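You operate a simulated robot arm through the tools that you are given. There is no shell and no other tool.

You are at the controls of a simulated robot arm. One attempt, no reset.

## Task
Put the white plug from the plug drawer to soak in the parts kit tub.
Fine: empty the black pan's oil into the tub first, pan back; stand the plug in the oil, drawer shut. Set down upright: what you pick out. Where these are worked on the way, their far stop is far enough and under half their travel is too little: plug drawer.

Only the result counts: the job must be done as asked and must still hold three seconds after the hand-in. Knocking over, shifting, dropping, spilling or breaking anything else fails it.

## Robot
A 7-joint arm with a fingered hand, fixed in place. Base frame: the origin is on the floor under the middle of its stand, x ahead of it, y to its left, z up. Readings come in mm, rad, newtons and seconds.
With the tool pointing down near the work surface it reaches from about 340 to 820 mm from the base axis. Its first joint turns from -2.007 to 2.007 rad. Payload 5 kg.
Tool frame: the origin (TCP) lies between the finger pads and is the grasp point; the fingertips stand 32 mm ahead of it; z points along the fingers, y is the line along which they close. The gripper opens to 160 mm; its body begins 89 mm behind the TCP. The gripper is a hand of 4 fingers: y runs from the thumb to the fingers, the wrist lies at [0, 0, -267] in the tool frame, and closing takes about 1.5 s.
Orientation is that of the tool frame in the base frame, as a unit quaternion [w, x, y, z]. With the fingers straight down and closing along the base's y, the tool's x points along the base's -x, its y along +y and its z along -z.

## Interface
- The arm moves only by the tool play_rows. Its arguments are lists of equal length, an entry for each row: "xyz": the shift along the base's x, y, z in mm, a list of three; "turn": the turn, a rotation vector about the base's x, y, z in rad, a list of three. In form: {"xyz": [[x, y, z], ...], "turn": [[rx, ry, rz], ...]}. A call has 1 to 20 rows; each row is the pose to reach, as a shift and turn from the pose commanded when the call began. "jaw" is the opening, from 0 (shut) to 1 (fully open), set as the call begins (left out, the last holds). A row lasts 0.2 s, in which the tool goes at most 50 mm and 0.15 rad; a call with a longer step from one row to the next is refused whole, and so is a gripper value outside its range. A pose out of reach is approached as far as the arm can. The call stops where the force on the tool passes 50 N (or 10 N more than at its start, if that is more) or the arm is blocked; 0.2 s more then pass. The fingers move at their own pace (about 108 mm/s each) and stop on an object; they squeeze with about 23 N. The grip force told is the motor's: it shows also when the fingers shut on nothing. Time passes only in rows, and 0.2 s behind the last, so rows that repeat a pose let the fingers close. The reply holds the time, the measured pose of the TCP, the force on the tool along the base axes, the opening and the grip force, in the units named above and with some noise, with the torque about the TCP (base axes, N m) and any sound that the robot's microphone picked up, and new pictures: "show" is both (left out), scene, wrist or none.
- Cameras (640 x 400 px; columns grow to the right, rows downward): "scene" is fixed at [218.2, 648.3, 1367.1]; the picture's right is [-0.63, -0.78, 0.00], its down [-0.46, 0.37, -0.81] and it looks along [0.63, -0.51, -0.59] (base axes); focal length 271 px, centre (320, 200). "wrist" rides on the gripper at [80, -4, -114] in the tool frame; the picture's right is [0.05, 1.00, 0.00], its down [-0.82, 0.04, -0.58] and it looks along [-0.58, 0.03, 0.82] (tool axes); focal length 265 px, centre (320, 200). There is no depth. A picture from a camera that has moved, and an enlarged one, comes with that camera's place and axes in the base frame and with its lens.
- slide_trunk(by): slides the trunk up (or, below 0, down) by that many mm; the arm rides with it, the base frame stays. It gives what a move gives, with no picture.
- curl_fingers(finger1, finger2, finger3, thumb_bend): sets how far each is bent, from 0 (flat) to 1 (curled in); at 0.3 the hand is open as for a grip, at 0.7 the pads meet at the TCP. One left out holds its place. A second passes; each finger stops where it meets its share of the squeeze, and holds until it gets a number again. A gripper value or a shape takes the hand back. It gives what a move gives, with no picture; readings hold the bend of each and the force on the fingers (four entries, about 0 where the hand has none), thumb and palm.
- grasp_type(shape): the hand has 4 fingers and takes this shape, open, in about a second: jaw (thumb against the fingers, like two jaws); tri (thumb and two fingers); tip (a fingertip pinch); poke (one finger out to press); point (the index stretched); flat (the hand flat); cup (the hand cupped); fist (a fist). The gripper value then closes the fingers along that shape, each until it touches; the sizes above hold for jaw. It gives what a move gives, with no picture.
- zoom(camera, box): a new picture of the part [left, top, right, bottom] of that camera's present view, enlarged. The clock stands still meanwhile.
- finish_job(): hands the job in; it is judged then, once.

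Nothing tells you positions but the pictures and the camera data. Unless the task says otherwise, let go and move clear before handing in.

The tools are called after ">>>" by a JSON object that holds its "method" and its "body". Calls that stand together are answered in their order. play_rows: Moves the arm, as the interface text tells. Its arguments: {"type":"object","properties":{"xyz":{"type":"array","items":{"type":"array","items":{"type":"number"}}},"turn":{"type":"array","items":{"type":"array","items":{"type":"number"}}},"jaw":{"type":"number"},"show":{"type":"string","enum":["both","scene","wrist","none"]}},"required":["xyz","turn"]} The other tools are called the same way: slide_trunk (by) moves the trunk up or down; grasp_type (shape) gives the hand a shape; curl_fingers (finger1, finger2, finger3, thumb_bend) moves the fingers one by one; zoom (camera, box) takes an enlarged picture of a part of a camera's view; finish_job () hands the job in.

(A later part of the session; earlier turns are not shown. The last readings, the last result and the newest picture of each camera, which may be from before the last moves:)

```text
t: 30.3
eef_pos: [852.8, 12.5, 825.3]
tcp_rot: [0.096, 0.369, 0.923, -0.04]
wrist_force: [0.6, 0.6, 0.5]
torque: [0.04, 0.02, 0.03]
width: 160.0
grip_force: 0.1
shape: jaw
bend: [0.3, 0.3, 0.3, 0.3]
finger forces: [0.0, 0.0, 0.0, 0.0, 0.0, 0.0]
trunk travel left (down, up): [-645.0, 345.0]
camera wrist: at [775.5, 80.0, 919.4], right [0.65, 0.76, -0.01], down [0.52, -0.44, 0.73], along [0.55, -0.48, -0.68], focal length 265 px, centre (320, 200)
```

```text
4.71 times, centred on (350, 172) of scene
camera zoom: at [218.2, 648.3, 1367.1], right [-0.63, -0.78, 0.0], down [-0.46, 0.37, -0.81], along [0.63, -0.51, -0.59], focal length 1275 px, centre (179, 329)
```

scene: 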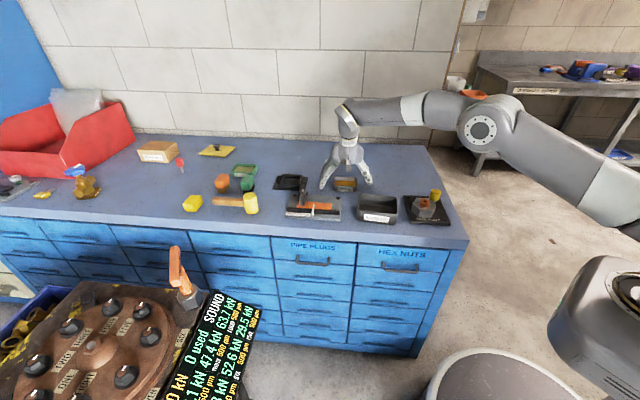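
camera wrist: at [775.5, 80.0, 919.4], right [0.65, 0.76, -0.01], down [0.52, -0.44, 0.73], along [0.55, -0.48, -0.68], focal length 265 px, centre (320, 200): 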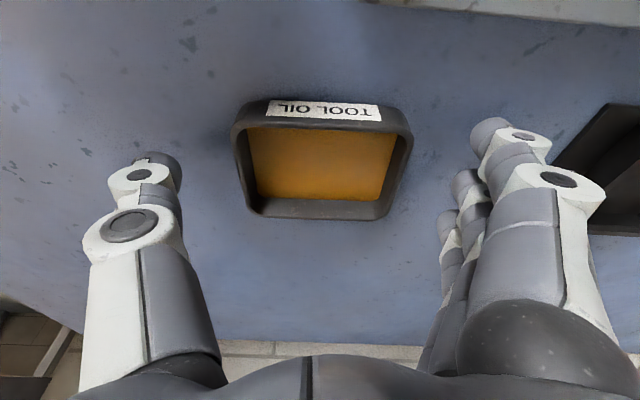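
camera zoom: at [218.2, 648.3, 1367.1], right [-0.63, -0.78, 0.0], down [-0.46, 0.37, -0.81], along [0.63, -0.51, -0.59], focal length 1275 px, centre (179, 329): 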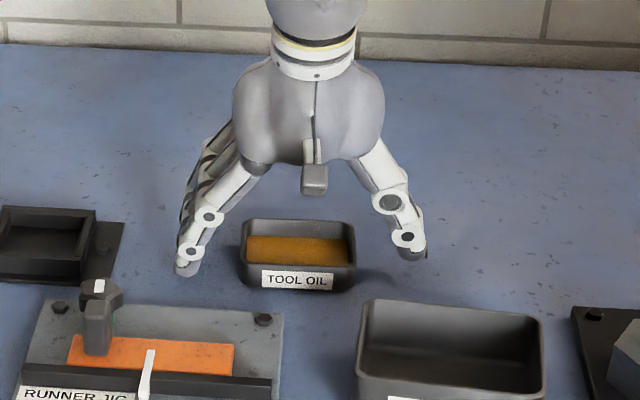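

The fingers straddle the pan with clearance. Closing part-way first to see how the tips travel.

>>> {"method": "play_rows", "body": {"xyz": [[0, 0, 0], [0, 0, 0], [0, 0, 0], [0, 0, 0]], "turn": [[0, 0, 0], [0, 0, 0], [0, 0, 0], [0, 0, 0]], "jaw": 0.66}}

>>> {"method": "zoom", "body": {"camera": "scene", "box": [310, 155, 390, 212]}}

```text
t: 31.3
eef_pos: [853.2, 12.9, 824.7]
tcp_rot: [0.096, 0.369, 0.924, -0.04]
wrist_force: [-0.1, -0.4, -0.7]
torque: [-0.04, -0.01, -0.01]
width: 106.3
grip_force: 0.1
shape: jaw
bend: [0.69, 0.69, 0.69, 0.66]
finger forces: [0.0, 0.0, 0.0, 0.0, 0.1, 0.0]
trunk travel left (down, up): [-645.0, 345.0]
camera wrist: at [775.5, 79.9, 919.6], right [0.65, 0.76, -0.01], down [0.52, -0.44, 0.73], along [0.55, -0.48, -0.68], focal length 265 px, centre (320, 200)
```

scene: 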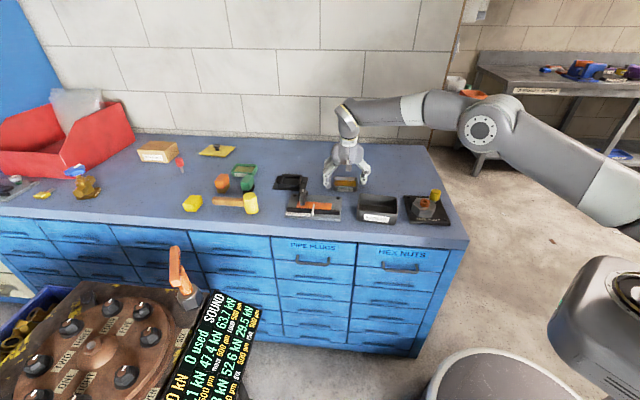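
wrist: 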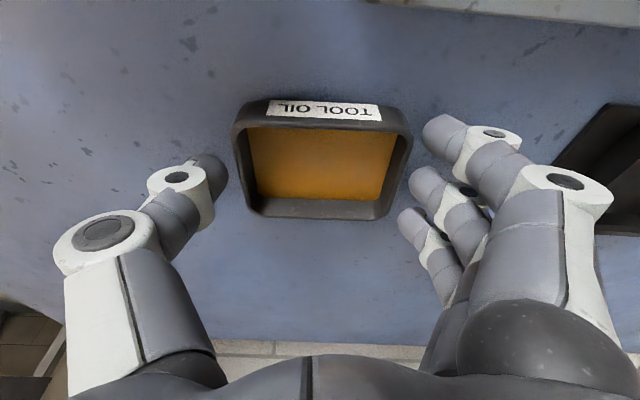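

```text
7.02 times, centred on (350, 184) of scene
camera zoom: at [218.2, 648.3, 1367.1], right [-0.63, -0.78, 0.0], down [-0.46, 0.37, -0.81], along [0.63, -0.51, -0.59], focal length 1902 px, centre (110, 316)
```

zoom: 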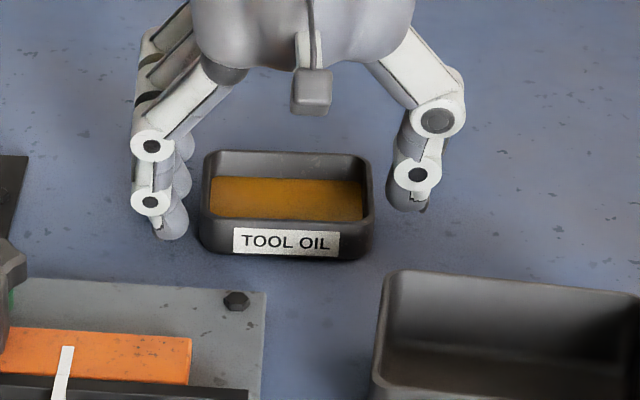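

Closing curls the tips upward a little (about 14 mm above the table), so I'll go 8 mm lower for a deeper hold, then close on the pan.

>>> {"method": "play_rows", "body": {"xyz": [[0, 0, -4], [0, 0, -8]], "turn": [[0, 0, 0], [0, 0, 0]], "show": "none"}}

>>> {"method": "play_rows", "body": {"xyz": [[0, 0, 0], [0, 0, 0], [0, 0, 0], [0, 0, 0], [0, 0, 0], [0, 0, 0]], "turn": [[0, 0, 0], [0, 0, 0], [0, 0, 0], [0, 0, 0], [0, 0, 0], [0, 0, 0]], "jaw": 0.3}}

>>> {"method": "zoom", "body": {"camera": "scene", "box": [310, 155, 390, 212]}}

```text
t: 31.9
eef_pos: [853.2, 12.7, 819.5]
tcp_rot: [0.097, 0.37, 0.923, -0.038]
wrist_force: [-0.2, -0.2, 8.2]
torque: [0.59, -0.19, 0.05]
width: 105.6
grip_force: 0.1
shape: jaw
bend: [0.7, 0.69, 0.69, 0.66]
finger forces: [8.4, 0.0, 0.0, 0.0, 0.1, 0.0]
trunk travel left (down, up): [-645.0, 345.0]
```

```text
t: 33.3
eef_pos: [853.7, 13.5, 818.6]
tcp_rot: [0.097, 0.369, 0.923, -0.038]
wrist_force: [5.4, 3.6, 18.0]
torque: [1.3, -0.63, -0.26]
width: 89.0
grip_force: 22.9
shape: jaw
bend: [0.72, 0.71, 0.71, 0.7]
finger forces: [18.4, 9.8, 9.2, 0.0, 19.5, 0.0]
trunk travel left (down, up): [-645.0, 345.0]
camera wrist: at [775.3, 80.4, 913.3], right [0.65, 0.76, -0.01], down [0.52, -0.44, 0.73], along [0.55, -0.48, -0.68], focal length 265 px, centre (320, 200)
```

scene: 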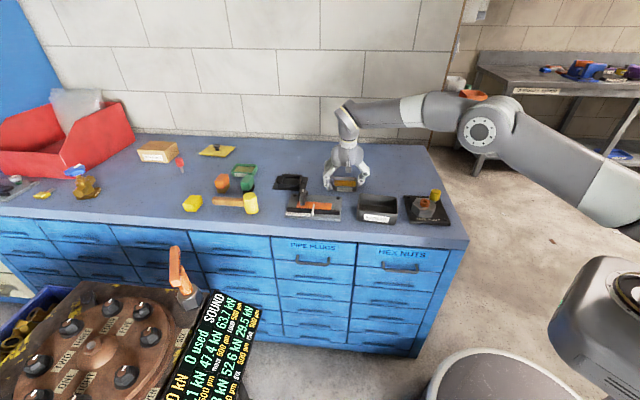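
wrist: 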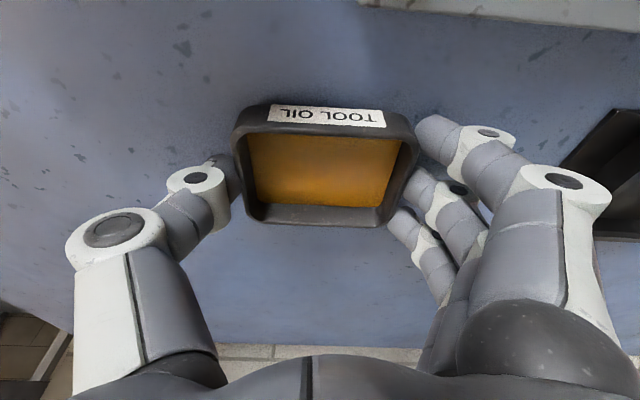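

```text
7.02 times, centred on (350, 184) of scene
camera zoom: at [218.2, 648.3, 1367.1], right [-0.63, -0.78, 0.0], down [-0.46, 0.37, -0.81], along [0.63, -0.51, -0.59], focal length 1902 px, centre (110, 316)
```

zoom: 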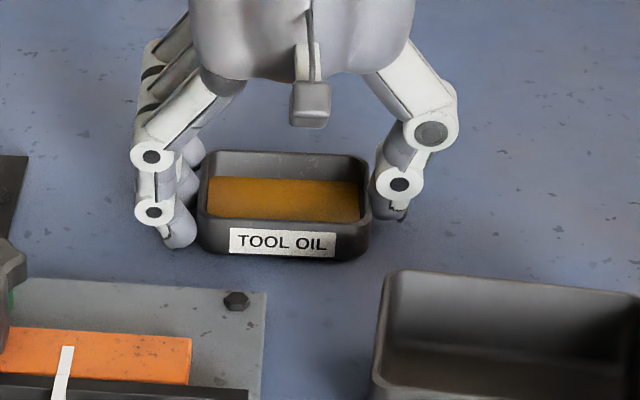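

The pan is gripped (89 mm, ~20 N both sides; one fingertip brushes the table). Lifting a little with the trunk to check the hold.

>>> {"method": "slide_trunk", "body": {"by": 25}}

>>> {"method": "play_rows", "body": {"xyz": [[0, 0, 0], [0, 0, 0]], "turn": [[0, 0, 0], [0, 0, 0]]}}

>>> {"method": "zoom", "body": {"camera": "scene", "box": [310, 150, 390, 207]}}

```text
t: 34.0
eef_pos: [852.6, 13.6, 841.0]
tcp_rot: [0.095, 0.369, 0.924, -0.041]
wrist_force: [-0.1, 0.2, -0.6]
torque: [0.02, 0.01, 0.04]
width: 88.9
grip_force: 23.1
shape: jaw
bend: [0.72, 0.71, 0.71, 0.7]
finger forces: [6.7, 8.3, 8.0, 0.0, 22.9, 0.0]
trunk travel left (down, up): [-670.0, 320.0]
```

```text
t: 34.6
eef_pos: [852.9, 11.9, 842.1]
tcp_rot: [0.096, 0.368, 0.924, -0.039]
wrist_force: [0.1, -0.3, -1.0]
torque: [-0.03, -0.05, -0.01]
width: 89.3
grip_force: 23.3
shape: jaw
bend: [0.72, 0.71, 0.71, 0.7]
finger forces: [6.7, 8.2, 8.0, 0.0, 22.8, 0.0]
trunk travel left (down, up): [-670.0, 320.0]
camera wrist: at [775.9, 80.1, 936.3], right [0.65, 0.76, -0.01], down [0.52, -0.44, 0.73], along [0.55, -0.48, -0.68], focal length 265 px, centre (320, 200)
```

scene: 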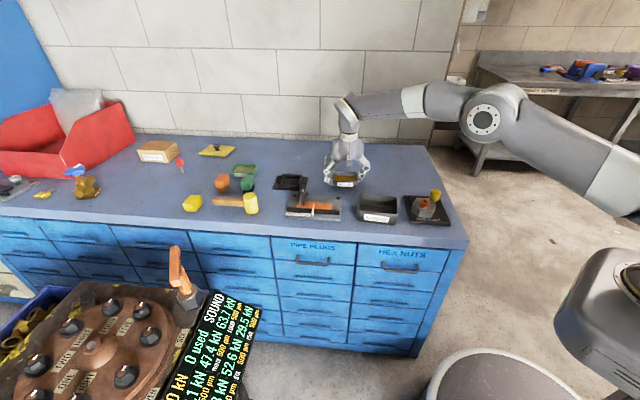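
wrist: 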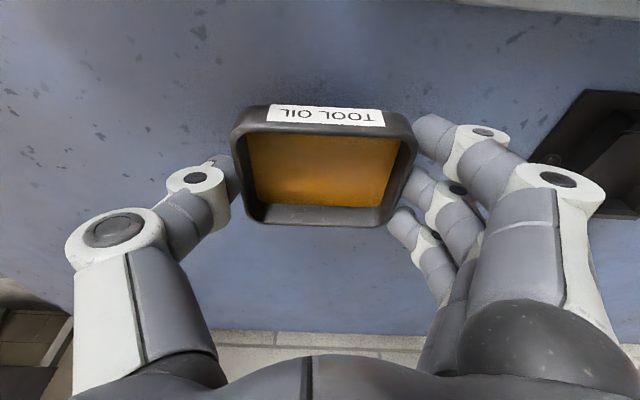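

```text
7.02 times, centred on (350, 178) of scene
camera zoom: at [218.2, 648.3, 1367.1], right [-0.63, -0.78, 0.0], down [-0.46, 0.37, -0.81], along [0.63, -0.51, -0.59], focal length 1902 px, centre (110, 351)
```

zoom: 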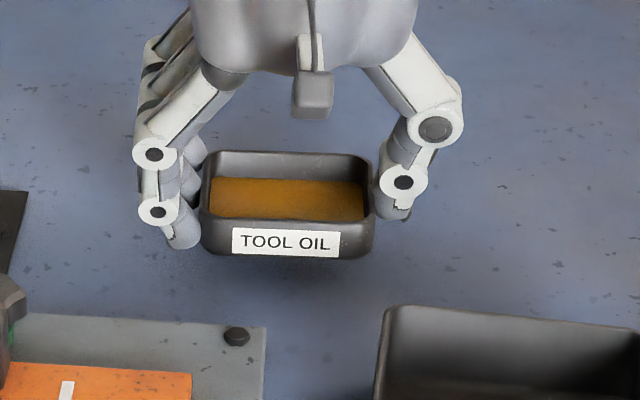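

The pan is held level and clear of the table, oil intact. Raising it and carrying it slowly in over the tub, keeping it level.

>>> {"method": "slide_trunk", "body": {"by": 100}}

>>> {"method": "play_rows", "body": {"xyz": [[-8, 0, 1], [-24, 1, 4], [-41, 2, 7], [-58, 3, 10], [-75, 4, 13], [-92, 5, 16], [-109, 5, 19], [-126, 6, 22], [-143, 7, 25], [-158, 8, 28], [-166, 8, 30], [-170, 8, 30]], "turn": [[0, 0, 0], [0, 0, 0], [0, 0, 0], [0, 0, 0], [0, 0, 0], [0, 0, 0], [0, 0, 0], [0, 0, 0], [0, 0, 0], [0, 0, 0], [0, 0, 0], [0, 0, 0]]}}

```text
t: 35.9
eef_pos: [853.0, 13.0, 942.7]
tcp_rot: [0.096, 0.368, 0.924, -0.039]
wrist_force: [-0.4, 0.7, -1.1]
torque: [-0.02, 0.01, -0.03]
width: 89.0
grip_force: 23.2
shape: jaw
bend: [0.72, 0.71, 0.71, 0.7]
finger forces: [6.6, 8.3, 8.0, 0.1, 23.0, 0.1]
trunk travel left (down, up): [-770.0, 220.0]
```

```text
t: 38.5
eef_pos: [684.3, 21.9, 972.2]
tcp_rot: [0.096, 0.369, 0.924, -0.039]
wrist_force: [0.2, 0.2, -1.3]
torque: [0.01, 0.01, -0.01]
width: 89.2
grip_force: 23.1
shape: jaw
bend: [0.72, 0.71, 0.71, 0.7]
finger forces: [6.6, 8.0, 7.9, 0.0, 22.7, 0.0]
trunk travel left (down, up): [-770.0, 220.0]
camera wrist: at [605.5, 88.4, 1066.7], right [0.65, 0.76, -0.01], down [0.52, -0.44, 0.73], along [0.55, -0.48, -0.68], focal length 265 px, centre (320, 200)
```

scene: 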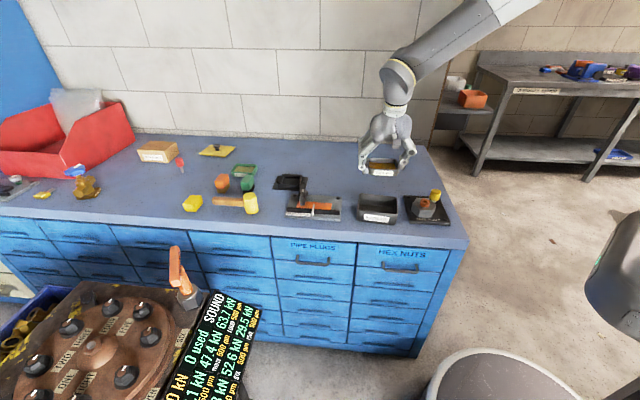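
wrist: 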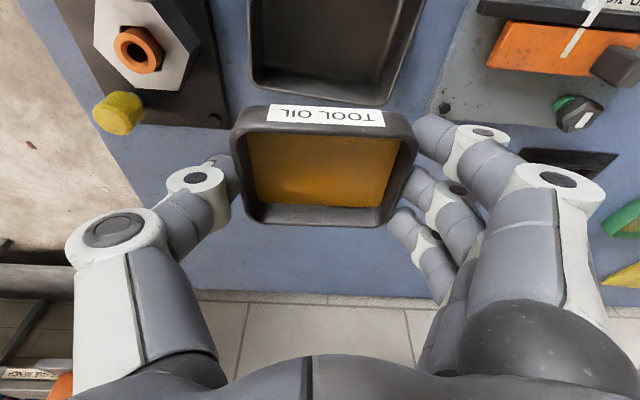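

The tub sits just under the pan's front edge as planned. Lowering to pouring height, then tipping slowly over the label edge.

>>> {"method": "slide_trunk", "body": {"by": -70}}

>>> {"method": "play_rows", "body": {"xyz": [[-0.2, 0.2, 0], [-0.5, 0.5, 0], [-0.8, 0.8, 0], [-1.2, 1.1, 0], [-1.6, 1.5, 0], [-2.0, 1.9, 0], [-2.5, 2.4, 0], [-3.0, 2.9, 0], [-3.0, 2.9, 0], [-3.0, 2.9, 0]], "turn": [[-0.0301, -0.0316, 0], [-0.0602, -0.0632, 0], [-0.0903, -0.0948, 0], [-0.1204, -0.1264, 0], [-0.1505, -0.158, 0], [-0.1805, -0.1896, 0], [-0.2106, -0.2212, 0], [-0.2407, -0.2528, 0], [-0.2407, -0.2528, 0], [-0.2407, -0.2528, 0]]}}

>>> {"method": "zoom", "body": {"camera": "scene", "box": [330, 130, 450, 230]}}

```text
t: 39.6
eef_pos: [682.4, 21.3, 902.2]
tcp_rot: [0.096, 0.369, 0.924, -0.039]
wrist_force: [-0.2, -0.5, -0.7]
torque: [0.0, -0.01, -0.02]
width: 89.2
grip_force: 23.0
shape: jaw
bend: [0.72, 0.71, 0.71, 0.7]
finger forces: [6.7, 8.1, 7.9, 0.0, 22.7, 0.1]
trunk travel left (down, up): [-700.0, 290.0]
```

```text
t: 41.8
eef_pos: [680.5, 24.1, 901.4]
tcp_rot: [0.254, 0.357, 0.893, -0.103]
wrist_force: [-0.2, 0.0, 0.0]
torque: [0.01, -0.01, 0.01]
width: 89.3
grip_force: 22.4
shape: jaw
bend: [0.72, 0.71, 0.71, 0.7]
finger forces: [6.7, 8.1, 7.8, 0.1, 22.7, 0.0]
trunk travel left (down, up): [-700.0, 290.0]
camera wrist: at [583.5, 109.3, 955.7], right [0.66, 0.75, -0.03], down [0.31, -0.24, 0.92], along [0.69, -0.61, -0.39], focal length 265 px, centre (320, 200)
```

scene: 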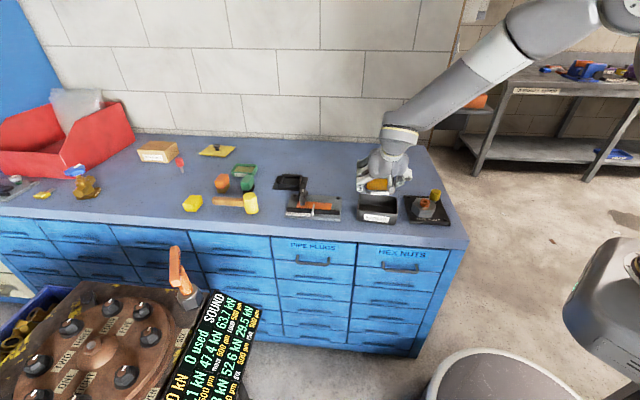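
wrist: 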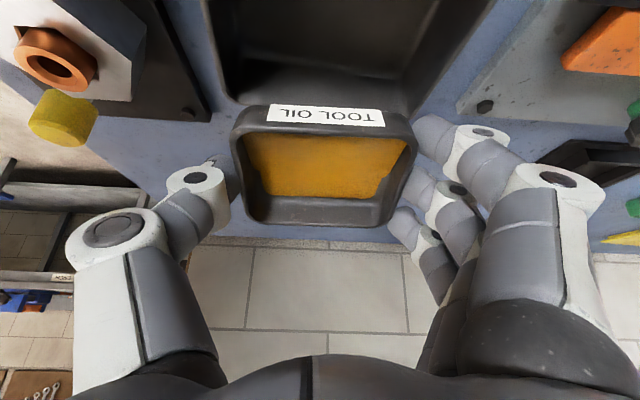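

```text
4.00 times, centred on (390, 180) of scene
camera zoom: at [218.2, 648.3, 1367.1], right [-0.63, -0.78, 0.0], down [-0.46, 0.37, -0.81], along [0.63, -0.51, -0.59], focal length 1084 px, centre (40, 280)
```

zoom: 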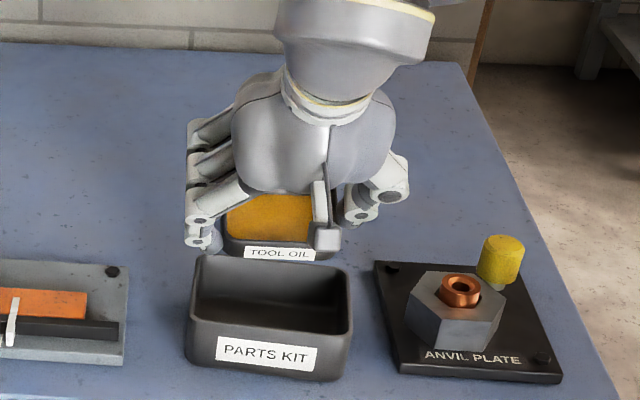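

The pour lip is right over the tub's middle at 20° of tilt. Continuing slowly toward 40°.

>>> {"method": "play_rows", "body": {"xyz": [[-0.6, 0.6, 0], [-0.6, 0.6, 0], [-1.2, 1.2, 0], [-1.2, 1.2, 0], [-1.9, 1.8, 0], [-1.9, 1.8, 0], [-2.6, 2.5, 0], [-2.6, 2.5, 0], [-3.4, 3.2, 0], [-3.4, 3.2, 0], [-4.2, 4.0, 0], [-4.2, 4.0, 0], [-5.0, 4.8, 0], [-5.0, 4.8, 0], [-5.9, 5.6, 0], [-5.9, 5.6, 0], [-5.9, 5.6, 0], [-5.9, 5.6, 0]], "turn": [[-0.0301, -0.0316, 0], [-0.0301, -0.0316, 0], [-0.0602, -0.0632, 0], [-0.0602, -0.0632, 0], [-0.0903, -0.0948, 0], [-0.0903, -0.0948, 0], [-0.1204, -0.1264, 0], [-0.1204, -0.1264, 0], [-0.1505, -0.158, 0], [-0.1505, -0.158, 0], [-0.1805, -0.1896, 0], [-0.1805, -0.1896, 0], [-0.2106, -0.2212, 0], [-0.2106, -0.2212, 0], [-0.2407, -0.2528, 0], [-0.2407, -0.2528, 0], [-0.2407, -0.2528, 0], [-0.2407, -0.2528, 0]]}}

>>> {"method": "zoom", "body": {"camera": "scene", "box": [330, 130, 450, 230]}}

```text
t: 45.6
eef_pos: [673.4, 29.5, 902.7]
tcp_rot: [0.406, 0.334, 0.835, -0.163]
wrist_force: [0.5, 0.0, -1.0]
torque: [-0.01, 0.01, 0.03]
width: 89.4
grip_force: 22.9
shape: jaw
bend: [0.72, 0.71, 0.71, 0.7]
finger forces: [6.7, 8.2, 7.9, 0.0, 22.7, 0.0]
trunk travel left (down, up): [-700.0, 290.0]
camera wrist: at [569.6, 122.1, 908.8], right [0.67, 0.75, -0.04], down [0.07, 0.0, 1.0], along [0.74, -0.67, -0.05], focal length 265 px, centre (320, 200)
```

scene: 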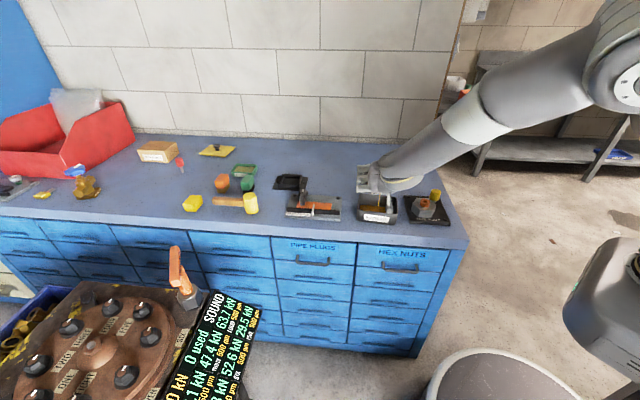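
wrist: 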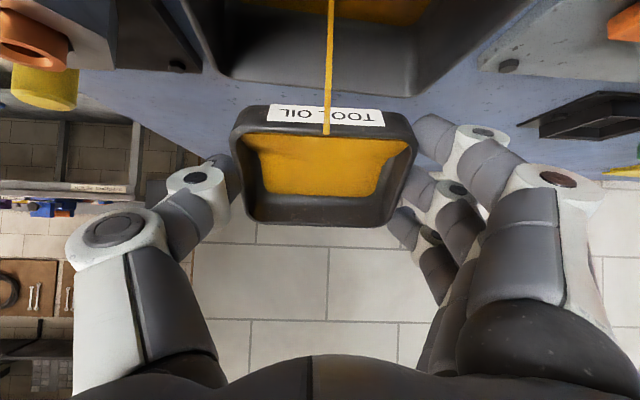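

```text
4.00 times, centred on (390, 180) of scene
camera zoom: at [218.2, 648.3, 1367.1], right [-0.63, -0.78, 0.0], down [-0.46, 0.37, -0.81], along [0.63, -0.51, -0.59], focal length 1084 px, centre (40, 280)
```

zoom: 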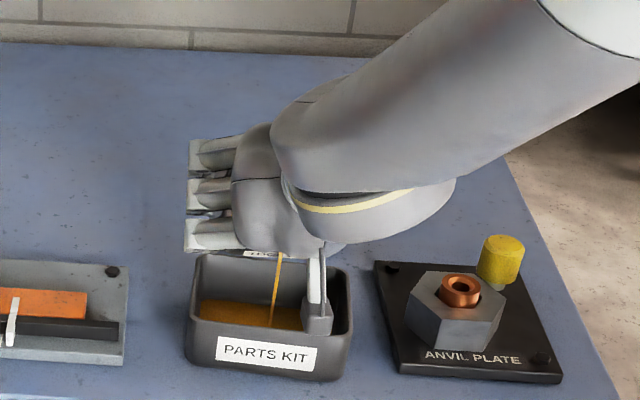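

The oil is streaming cleanly into the tub. Continuing the tilt to 60° at the same slow pace.

>>> {"method": "play_rows", "body": {"xyz": [[0, 0, 0], [0, 0, 0], [-0.9, 0.9, 0], [-0.9, 0.9, 0], [-1.8, 1.7, 0], [-1.8, 1.7, 0], [-2.8, 2.6, 0], [-2.8, 2.6, 0], [-3.8, 3.6, 0], [-3.8, 3.6, 0], [-4.8, 4.6, 0], [-4.8, 4.6, 0], [-5.8, 5.5, 0], [-5.8, 5.5, 0], [-6.9, 6.6, 0], [-6.9, 6.6, 0], [-7.9, 7.5, 0], [-7.9, 7.5, 0], [-7.9, 7.5, 0], [-7.9, 7.5, 0]], "turn": [[0, 0, 0], [0, 0, 0], [-0.0301, -0.0316, 0], [-0.0301, -0.0316, 0], [-0.0602, -0.0632, 0], [-0.0602, -0.0632, 0], [-0.0903, -0.0948, 0], [-0.0903, -0.0948, 0], [-0.1204, -0.1264, 0], [-0.1204, -0.1264, 0], [-0.1505, -0.158, 0], [-0.1505, -0.158, 0], [-0.1805, -0.1896, 0], [-0.1805, -0.1896, 0], [-0.2106, -0.2212, 0], [-0.2106, -0.2212, 0], [-0.2407, -0.2528, 0], [-0.2407, -0.2528, 0], [-0.2407, -0.2528, 0], [-0.2407, -0.2528, 0]]}}

>>> {"method": "zoom", "body": {"camera": "scene", "box": [330, 150, 450, 230]}}

```text
t: 49.8
eef_pos: [667.6, 36.3, 901.3]
tcp_rot: [0.545, 0.3, 0.752, -0.218]
wrist_force: [-0.5, -0.5, -1.1]
torque: [0.0, 0.06, -0.03]
width: 89.1
grip_force: 23.2
shape: jaw
bend: [0.72, 0.71, 0.71, 0.7]
finger forces: [6.6, 8.1, 7.9, 0.0, 22.7, 0.1]
trunk travel left (down, up): [-700.0, 290.0]
camera wrist: at [566.4, 125.6, 860.8], right [0.68, 0.73, -0.05], down [-0.18, 0.23, 0.95], along [0.71, -0.64, 0.29], focal length 265 px, centre (320, 200)
```

scene: 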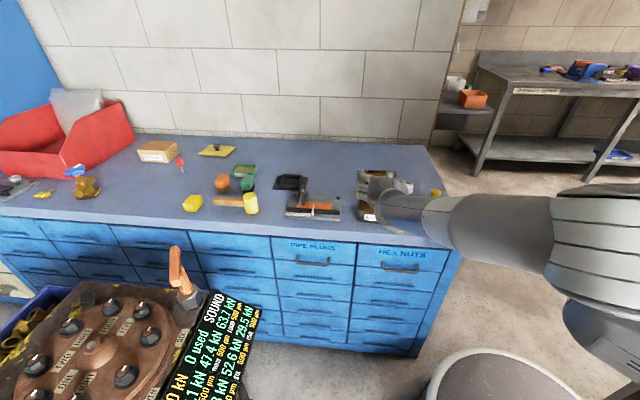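
wrist: 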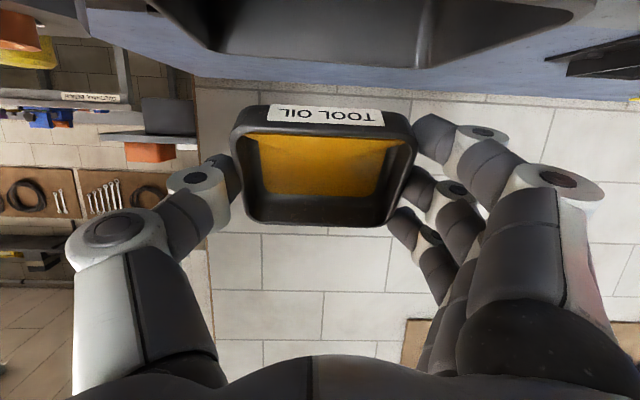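

```text
5.00 times, centred on (390, 190) of scene
camera zoom: at [218.2, 648.3, 1367.1], right [-0.63, -0.78, 0.0], down [-0.46, 0.37, -0.81], along [0.63, -0.51, -0.59], focal length 1355 px, centre (-30, 250)
```

zoom: 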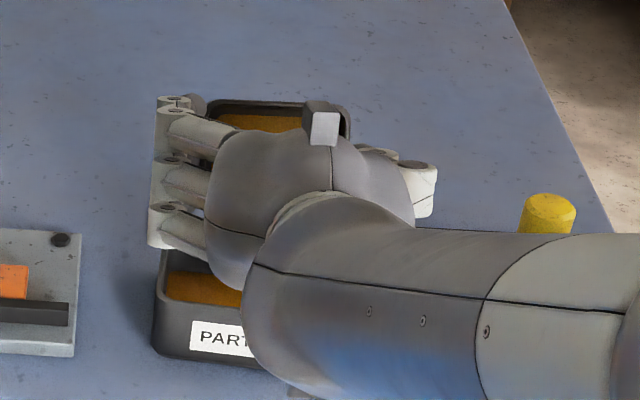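

The tub is filling and nothing has strayed. Continuing to 75°.

>>> {"method": "play_rows", "body": {"xyz": [[-1.1, 1.0, 0], [-1.1, 1.0, 0], [-1.1, 1.0, 0], [-2.2, 2.1, 0], [-2.2, 2.1, 0], [-2.2, 2.1, 0], [-3.3, 3.1, 0], [-3.3, 3.1, 0], [-3.3, 3.1, 0], [-4.4, 4.2, 0], [-4.4, 4.2, 0], [-4.4, 4.2, 0], [-5.6, 5.3, 0], [-5.6, 5.3, 0], [-5.6, 5.3, 0], [-6.7, 6.4, 0], [-6.7, 6.4, 0], [-6.7, 6.4, 0], [-6.7, 6.4, 0], [-6.7, 6.4, 0]], "turn": [[-0.0301, -0.0316, 0], [-0.0301, -0.0316, 0], [-0.0301, -0.0316, 0], [-0.0602, -0.0632, 0], [-0.0602, -0.0632, 0], [-0.0602, -0.0632, 0], [-0.0903, -0.0948, 0], [-0.0903, -0.0948, 0], [-0.0903, -0.0948, 0], [-0.1204, -0.1264, 0], [-0.1204, -0.1264, 0], [-0.1204, -0.1264, 0], [-0.1505, -0.158, 0], [-0.1505, -0.158, 0], [-0.1505, -0.158, 0], [-0.1805, -0.1896, 0], [-0.1805, -0.1896, 0], [-0.1805, -0.1896, 0], [-0.1805, -0.1896, 0], [-0.1805, -0.1896, 0]]}}

>>> {"method": "zoom", "body": {"camera": "scene", "box": [330, 150, 450, 250]}}

```text
t: 54.0
eef_pos: [658.7, 44.0, 901.1]
tcp_rot: [0.639, 0.269, 0.674, -0.256]
wrist_force: [0.0, -0.4, -1.1]
torque: [0.03, 0.0, -0.01]
width: 88.8
grip_force: 23.0
shape: jaw
bend: [0.72, 0.71, 0.71, 0.7]
finger forces: [6.6, 8.0, 7.9, 0.0, 22.7, 0.0]
trunk travel left (down, up): [-700.0, 290.0]
camera wrist: at [570.4, 121.7, 827.7], right [0.69, 0.72, -0.05], down [-0.36, 0.4, 0.85], along [0.63, -0.56, 0.53], focal length 265 px, centre (320, 200)
```

scene: 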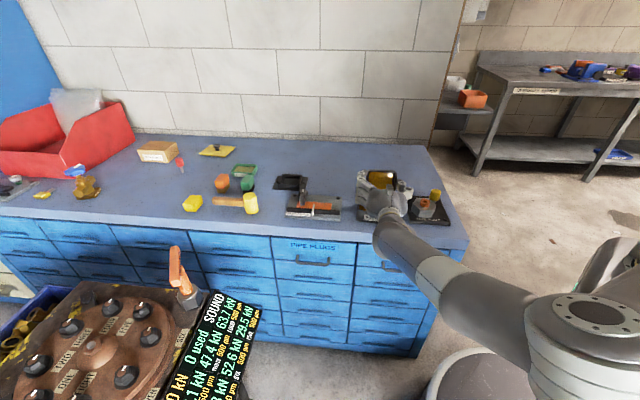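
wrist: 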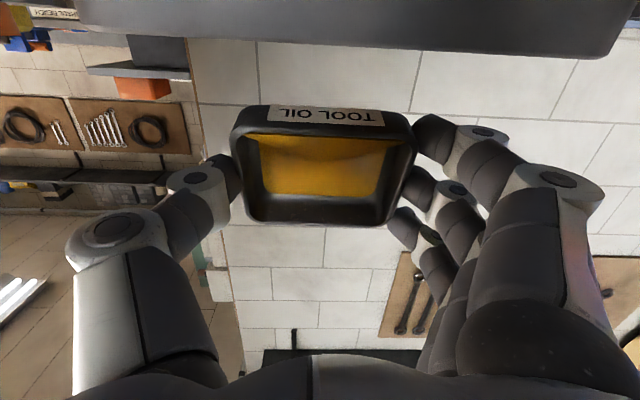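

```text
4.00 times, centred on (390, 200) of scene
camera zoom: at [218.2, 648.3, 1367.1], right [-0.63, -0.78, 0.0], down [-0.46, 0.37, -0.81], along [0.63, -0.51, -0.59], focal length 1084 px, centre (40, 200)
```

zoom: 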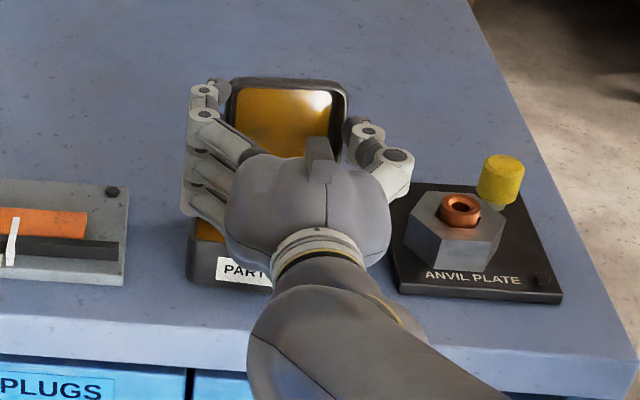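

Tilt is at 75° and most of the oil is over. I'll lift 60 mm so the hand clears the bench when tipping past horizontal, then tip on to 95°.

>>> {"method": "slide_trunk", "body": {"by": 60}}

>>> {"method": "play_rows", "body": {"xyz": [[-1.2, 1.1, 0], [-1.2, 1.1, 0], [-2.3, 2.2, 0], [-2.3, 2.2, 0], [-3.5, 3.3, 0], [-3.5, 3.3, 0], [-4.6, 4.4, 0], [-4.6, 4.4, 0], [-5.8, 5.5, 0], [-5.8, 5.5, 0], [-6.9, 6.5, 0], [-6.9, 6.5, 0], [-8.0, 7.6, 0], [-8.0, 7.6, 0], [-9.1, 8.7, 0], [-9.1, 8.7, 0], [-9.1, 8.7, 0], [-9.1, 8.7, 0], [-9.1, 8.7, 0], [-9.1, 8.7, 0]], "turn": [[-0.0301, -0.0316, 0], [-0.0301, -0.0316, 0], [-0.0602, -0.0632, 0], [-0.0602, -0.0632, 0], [-0.0903, -0.0948, 0], [-0.0903, -0.0948, 0], [-0.1204, -0.1264, 0], [-0.1204, -0.1264, 0], [-0.1505, -0.158, 0], [-0.1505, -0.158, 0], [-0.1805, -0.1896, 0], [-0.1805, -0.1896, 0], [-0.2106, -0.2212, 0], [-0.2106, -0.2212, 0], [-0.2407, -0.2528, 0], [-0.2407, -0.2528, 0], [-0.2407, -0.2528, 0], [-0.2407, -0.2528, 0], [-0.2407, -0.2528, 0], [-0.2407, -0.2528, 0]]}}

>>> {"method": "zoom", "body": {"camera": "scene", "box": [330, 130, 450, 240]}}

```text
t: 55.0
eef_pos: [659.8, 44.3, 961.0]
tcp_rot: [0.639, 0.269, 0.674, -0.256]
wrist_force: [0.2, 0.7, -0.9]
torque: [0.0, 0.0, 0.02]
width: 89.0
grip_force: 22.8
shape: jaw
bend: [0.72, 0.71, 0.71, 0.7]
finger forces: [6.6, 8.0, 7.9, 0.1, 22.7, 0.0]
trunk travel left (down, up): [-760.0, 230.0]
```

```text
t: 59.2
eef_pos: [650.5, 52.3, 962.6]
tcp_rot: [0.746, 0.221, 0.553, -0.298]
wrist_force: [0.4, -0.6, -0.1]
torque: [0.01, 0.01, 0.04]
width: 89.0
grip_force: 22.7
shape: jaw
bend: [0.72, 0.71, 0.71, 0.7]
finger forces: [6.6, 8.1, 7.9, 0.2, 22.6, 0.0]
trunk travel left (down, up): [-760.0, 230.0]
camera wrist: at [584.5, 107.9, 851.6], right [0.7, 0.71, -0.05], down [-0.54, 0.58, 0.61], along [0.47, -0.4, 0.79], focal length 265 px, centre (320, 200)
```

scene: 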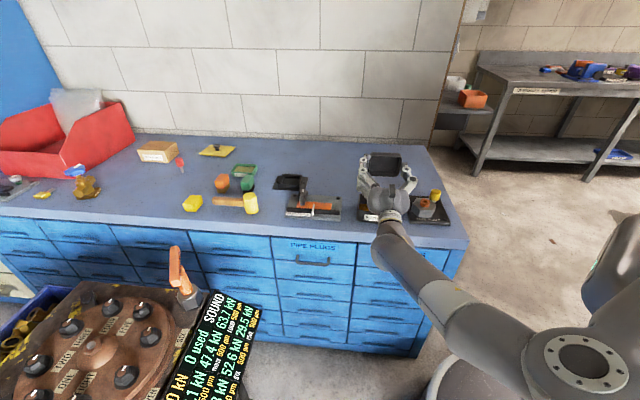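
wrist: 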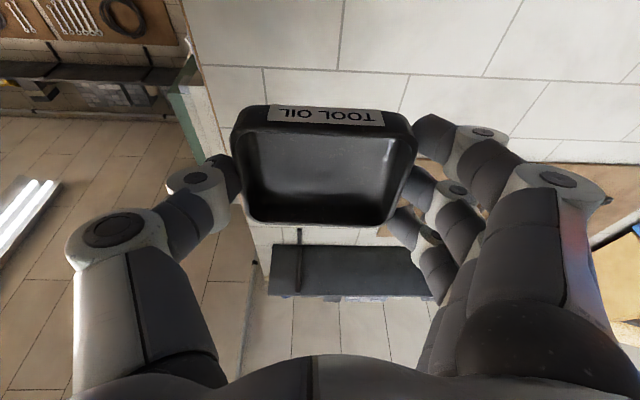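

```text
3.64 times, centred on (390, 185) of scene
camera zoom: at [218.2, 648.3, 1367.1], right [-0.63, -0.78, 0.0], down [-0.46, 0.37, -0.81], along [0.63, -0.51, -0.59], focal length 985 px, centre (66, 254)
```

zoom: 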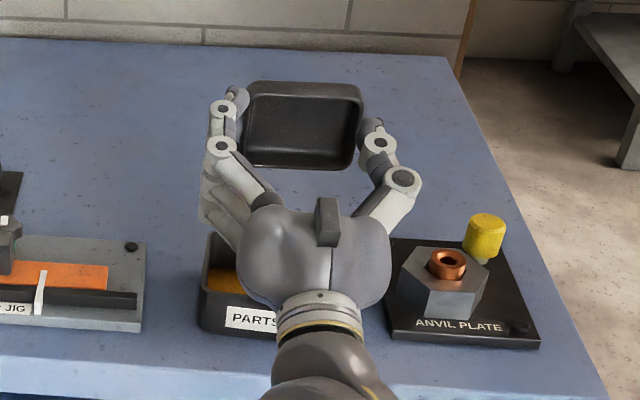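

>>> {"method": "zoom", "body": {"camera": "wrist", "box": [220, 90, 430, 240]}}

>>> {"method": "play_rows", "body": {"xyz": [[-1.1, 1.0, 2], [-2.2, 2.1, 4], [-3.3, 3.2, 6], [-4.4, 4.2, 8], [-4.4, 4.2, 8], [-4.4, 4.2, 8], [-4.4, 4.2, 8], [-4.4, 4.2, 8], [-4.4, 4.2, 8], [-4.4, 4.2, 8]], "turn": [[-0.0301, -0.0316, 0], [-0.0602, -0.0632, 0], [-0.0903, -0.0948, 0], [-0.1204, -0.1264, 0], [-0.1204, -0.1264, 0], [-0.1204, -0.1264, 0], [-0.1204, -0.1264, 0], [-0.1204, -0.1264, 0], [-0.1204, -0.1264, 0], [-0.1204, -0.1264, 0]]}}

```text
2.67 times, centred on (325, 165) of wrist
camera zoom: at [584.5, 107.9, 851.6], right [0.7, 0.71, -0.05], down [-0.54, 0.58, 0.61], along [0.47, -0.4, 0.79], focal length 708 px, centre (307, 293)
```

zoom: 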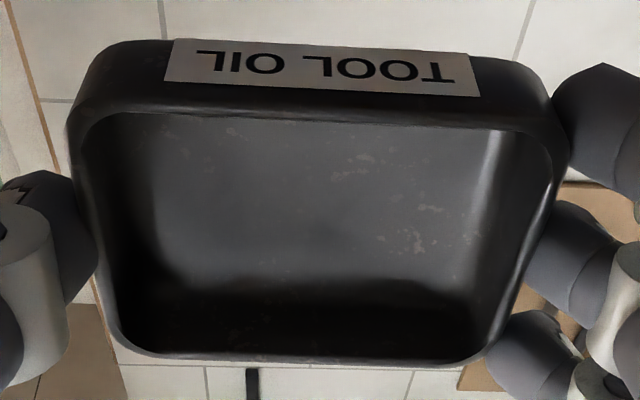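

```text
t: 61.6
eef_pos: [648.8, 81.0, 985.1]
tcp_rot: [0.782, 0.239, 0.499, -0.285]
wrist_force: [-0.3, 0.2, -1.5]
torque: [0.0, 0.02, -0.01]
width: 88.9
grip_force: 23.1
shape: jaw
bend: [0.72, 0.71, 0.71, 0.7]
finger forces: [6.7, 8.1, 7.8, 0.0, 22.8, 0.1]
trunk travel left (down, up): [-760.0, 230.0]
stopped in row 10: the arm was blocked; the commanded pose is now the measured one
camera wrist: at [597.9, 135.7, 866.2], right [0.7, 0.71, 0.04], down [-0.62, 0.58, 0.53], along [0.35, -0.4, 0.85], focal length 265 px, centre (320, 200)
```

scene: 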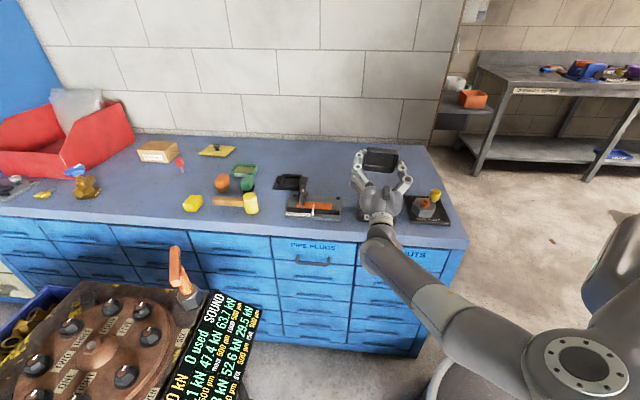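
wrist: 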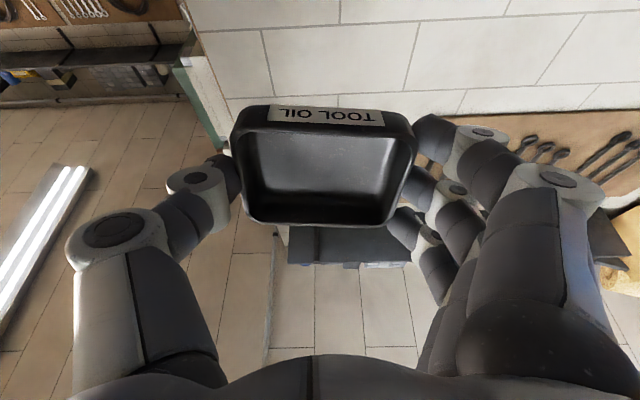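

The pan is visibly empty; the extra tip was blocked (likely the elbow against the robot's own stand), nothing touched on the bench. I'll back out of the tilt the way I came.

>>> {"method": "play_rows", "body": {"xyz": [[2, -8, -4], [4, -16, -8], [6, -24, -12], [8, -31, -16], [10, -37, -20], [10, -37, -20]], "turn": [[0.05, 0.078, 0.0036], [0.099, 0.156, 0.0071], [0.148, 0.233, 0.0107], [0.197, 0.311, 0.0142], [0.2466, 0.389, 0.0178], [0.2466, 0.389, 0.0178]]}}

>>> {"method": "zoom", "body": {"camera": "scene", "box": [260, 130, 480, 260]}}

```text
t: 63.0
eef_pos: [656.2, 43.6, 964.4]
tcp_rot: [0.638, 0.268, 0.674, -0.257]
wrist_force: [0.0, 0.3, -0.8]
torque: [0.01, 0.01, 0.0]
width: 88.9
grip_force: 22.9
shape: jaw
bend: [0.72, 0.71, 0.71, 0.7]
finger forces: [6.7, 8.1, 7.9, 0.1, 22.6, 0.0]
trunk travel left (down, up): [-760.0, 230.0]
camera wrist: at [568.1, 120.3, 889.5], right [0.69, 0.73, -0.05], down [-0.36, 0.4, 0.84], along [0.64, -0.56, 0.53], focal length 265 px, centre (320, 200)
```

scene: 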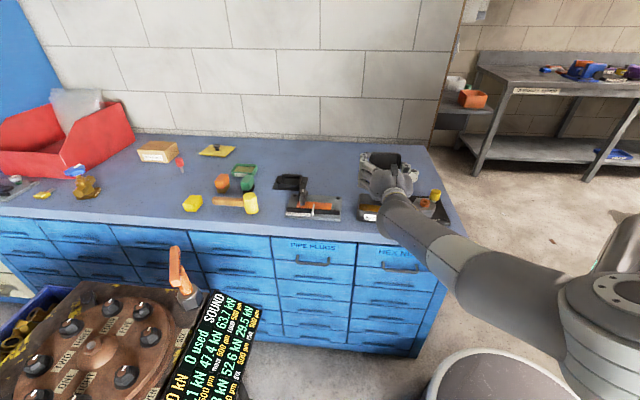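
wrist: 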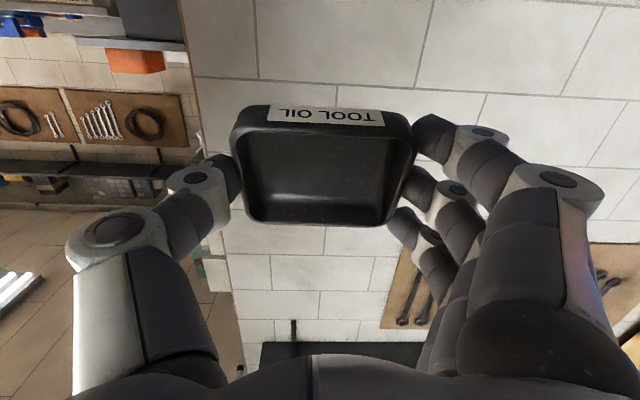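

```text
2.91 times, centred on (370, 195) of scene
camera zoom: at [218.2, 648.3, 1367.1], right [-0.63, -0.78, 0.0], down [-0.46, 0.37, -0.81], along [0.63, -0.51, -0.59], focal length 788 px, centre (174, 214)
```

zoom: 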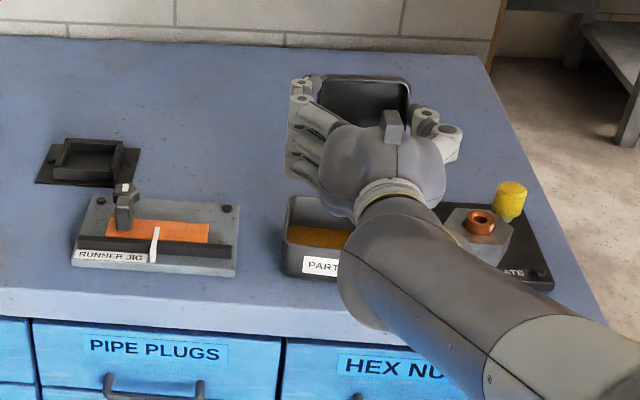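

Oil is in the tub and everything is in place. Levelling the pan again over the tub.

>>> {"method": "play_rows", "body": {"xyz": [[2.7, -2.2, 0], [5.4, -4.4, 0], [8.1, -6.6, 0], [10.8, -8.8, 0], [13.5, -11, 0], [16.2, -13.2, 0], [18.9, -15.4, 0], [21.6, -17.6, 0], [24.3, -19.8, 0], [27, -22, 0], [27, -22, 0]], "turn": [[0.0905, 0.0947, -0.0003], [0.181, 0.1895, -0.0006], [0.2716, 0.2842, -0.0008], [0.3621, 0.379, -0.0011], [0.4526, 0.4737, -0.0014], [0.5431, 0.5684, -0.0017], [0.6336, 0.6632, -0.002], [0.7242, 0.7579, -0.0022], [0.8147, 0.8527, -0.0025], [0.9052, 0.9474, -0.0028], [0.9052, 0.9474, -0.0028]]}}

>>> {"method": "zoom", "body": {"camera": "scene", "box": [260, 130, 480, 260]}}

```text
t: 65.4
eef_pos: [684.2, 21.7, 963.9]
tcp_rot: [0.096, 0.369, 0.924, -0.038]
wrist_force: [0.3, -0.3, -0.8]
torque: [0.05, 0.02, -0.01]
width: 88.9
grip_force: 23.3
shape: jaw
bend: [0.72, 0.71, 0.71, 0.7]
finger forces: [6.4, 8.0, 7.8, 0.0, 22.1, 0.1]
trunk travel left (down, up): [-760.0, 230.0]
camera wrist: at [606.6, 88.1, 1058.6], right [0.65, 0.76, -0.01], down [0.52, -0.44, 0.73], along [0.55, -0.48, -0.68], focal length 265 px, centre (320, 200)
```

scene: 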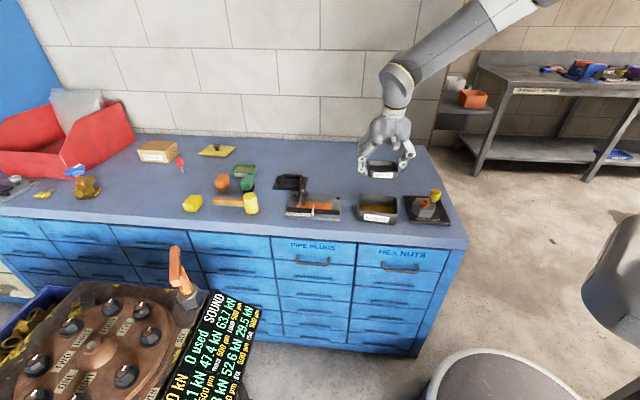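
wrist: 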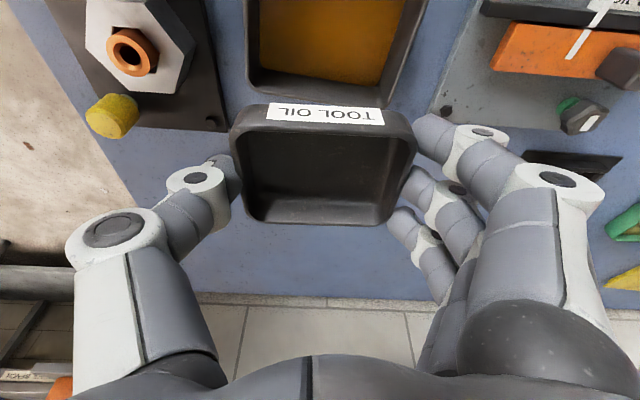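

```text
2.91 times, centred on (370, 195) of scene
camera zoom: at [218.2, 648.3, 1367.1], right [-0.63, -0.78, 0.0], down [-0.46, 0.37, -0.81], along [0.63, -0.51, -0.59], focal length 788 px, centre (174, 214)
```

zoom: 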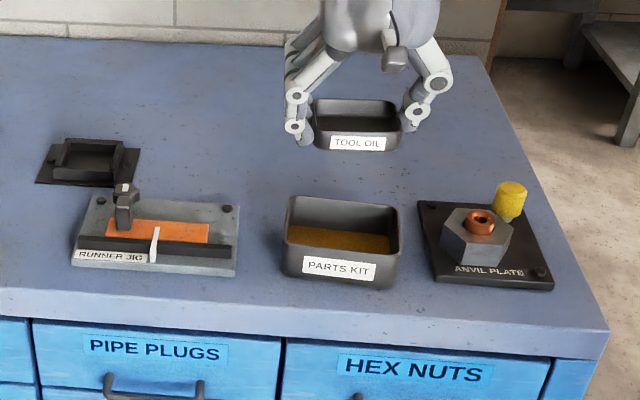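

The pan is empty, the tub holds the oil, no spill to be seen. Carrying the pan back to its spot.

>>> {"method": "play_rows", "body": {"xyz": [[28, -1.5, -5], [56, -3, -10], [84, -4.5, -16], [112, -6, -21], [140, -7.5, -27], [160, -8.5, -31], [169, -9, -32], [169, -9, -32]], "turn": [[0, 0, 0], [0, 0, 0], [0, 0, 0], [0, 0, 0], [0, 0, 0], [0, 0, 0], [0, 0, 0], [0, 0, 0]], "show": "none"}}

>>> {"method": "slide_trunk", "body": {"by": -100}}

>>> {"method": "play_rows", "body": {"xyz": [[0, 0, 0]], "turn": [[0, 0, 0]]}}

>>> {"method": "zoom", "body": {"camera": "scene", "box": [310, 155, 390, 212]}}

```text
t: 67.2
eef_pos: [852.6, 11.5, 930.7]
tcp_rot: [0.096, 0.37, 0.923, -0.04]
wrist_force: [0.4, 0.6, -1.0]
torque: [-0.02, -0.02, 0.03]
width: 88.9
grip_force: 23.5
shape: jaw
bend: [0.72, 0.71, 0.71, 0.7]
finger forces: [6.4, 7.9, 7.8, 0.0, 22.2, 0.1]
trunk travel left (down, up): [-760.0, 230.0]
```

```text
t: 68.5
eef_pos: [853.1, 13.0, 831.5]
tcp_rot: [0.097, 0.369, 0.924, -0.039]
wrist_force: [-0.4, 0.5, -1.1]
torque: [0.02, -0.03, 0.0]
width: 88.5
grip_force: 23.3
shape: jaw
bend: [0.72, 0.71, 0.71, 0.7]
finger forces: [6.5, 7.9, 7.8, 0.0, 22.1, 0.0]
trunk travel left (down, up): [-660.0, 330.0]
```

```text
t: 68.9
eef_pos: [852.7, 12.0, 831.4]
tcp_rot: [0.097, 0.369, 0.923, -0.038]
wrist_force: [-0.6, 0.5, -0.2]
torque: [0.02, -0.01, 0.0]
width: 88.7
grip_force: 22.6
shape: jaw
bend: [0.72, 0.71, 0.71, 0.7]
finger forces: [6.5, 7.9, 7.8, 0.1, 22.2, 0.2]
trunk travel left (down, up): [-660.0, 330.0]
camera wrist: at [776.0, 78.6, 925.5], right [0.65, 0.76, -0.01], down [0.52, -0.44, 0.73], along [0.55, -0.48, -0.68], focal length 265 px, centre (320, 200)
```

scene: 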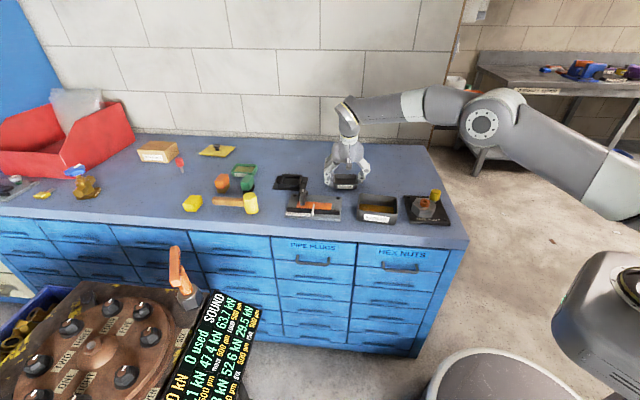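
wrist: 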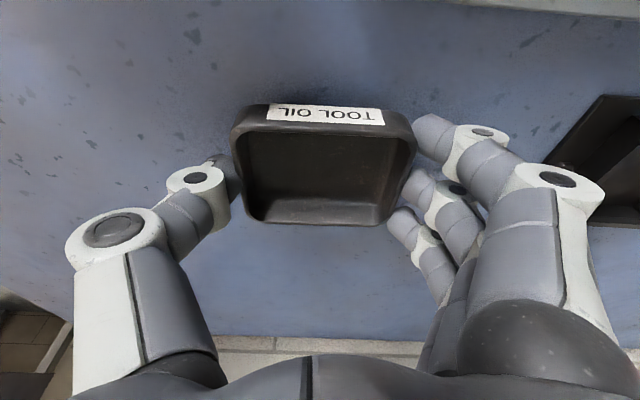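

```text
7.02 times, centred on (350, 184) of scene
camera zoom: at [218.2, 648.3, 1367.1], right [-0.63, -0.78, 0.0], down [-0.46, 0.37, -0.81], along [0.63, -0.51, -0.59], focal length 1902 px, centre (110, 316)
```

zoom: 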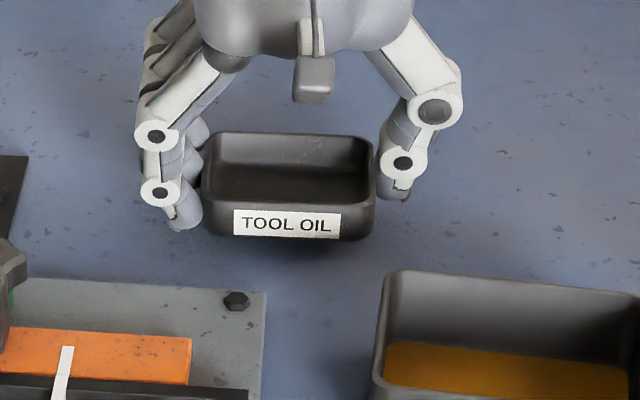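

The pan is right above its old place. Setting it down gently with force checks.

>>> {"method": "play_rows", "body": {"xyz": [[0, 0, -4], [0, 0, -8], [0, 0, -10], [0, 0, -11.5], [0, 0, -12.5]], "turn": [[0, 0, 0], [0, 0, 0], [0, 0, 0], [0, 0, 0], [0, 0, 0]], "show": "wrist"}}

>>> {"method": "zoom", "body": {"camera": "scene", "box": [310, 155, 390, 212]}}

```text
t: 70.1
eef_pos: [854.2, 11.2, 819.3]
tcp_rot: [0.098, 0.369, 0.924, -0.038]
wrist_force: [0.0, 0.0, 6.0]
torque: [0.32, -0.09, -0.01]
width: 88.7
grip_force: 23.3
shape: jaw
bend: [0.72, 0.71, 0.71, 0.7]
finger forces: [9.1, 8.0, 7.8, 0.0, 22.7, 0.0]
trunk travel left (down, up): [-660.0, 330.0]
camera wrist: at [775.7, 78.2, 914.1], right [0.65, 0.76, -0.01], down [0.52, -0.44, 0.73], along [0.55, -0.48, -0.68], focal length 265 px, centre (320, 200)
```

wrist: 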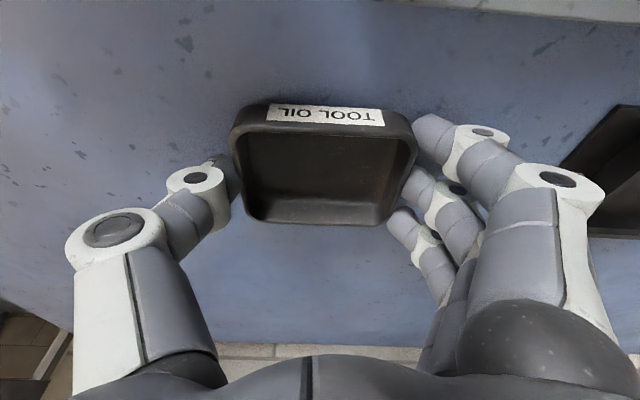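

```text
7.02 times, centred on (350, 184) of scene
camera zoom: at [218.2, 648.3, 1367.1], right [-0.63, -0.78, 0.0], down [-0.46, 0.37, -0.81], along [0.63, -0.51, -0.59], focal length 1902 px, centre (110, 316)
```

zoom: 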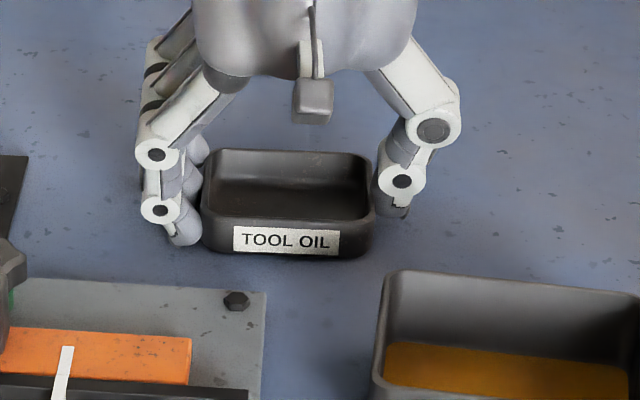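

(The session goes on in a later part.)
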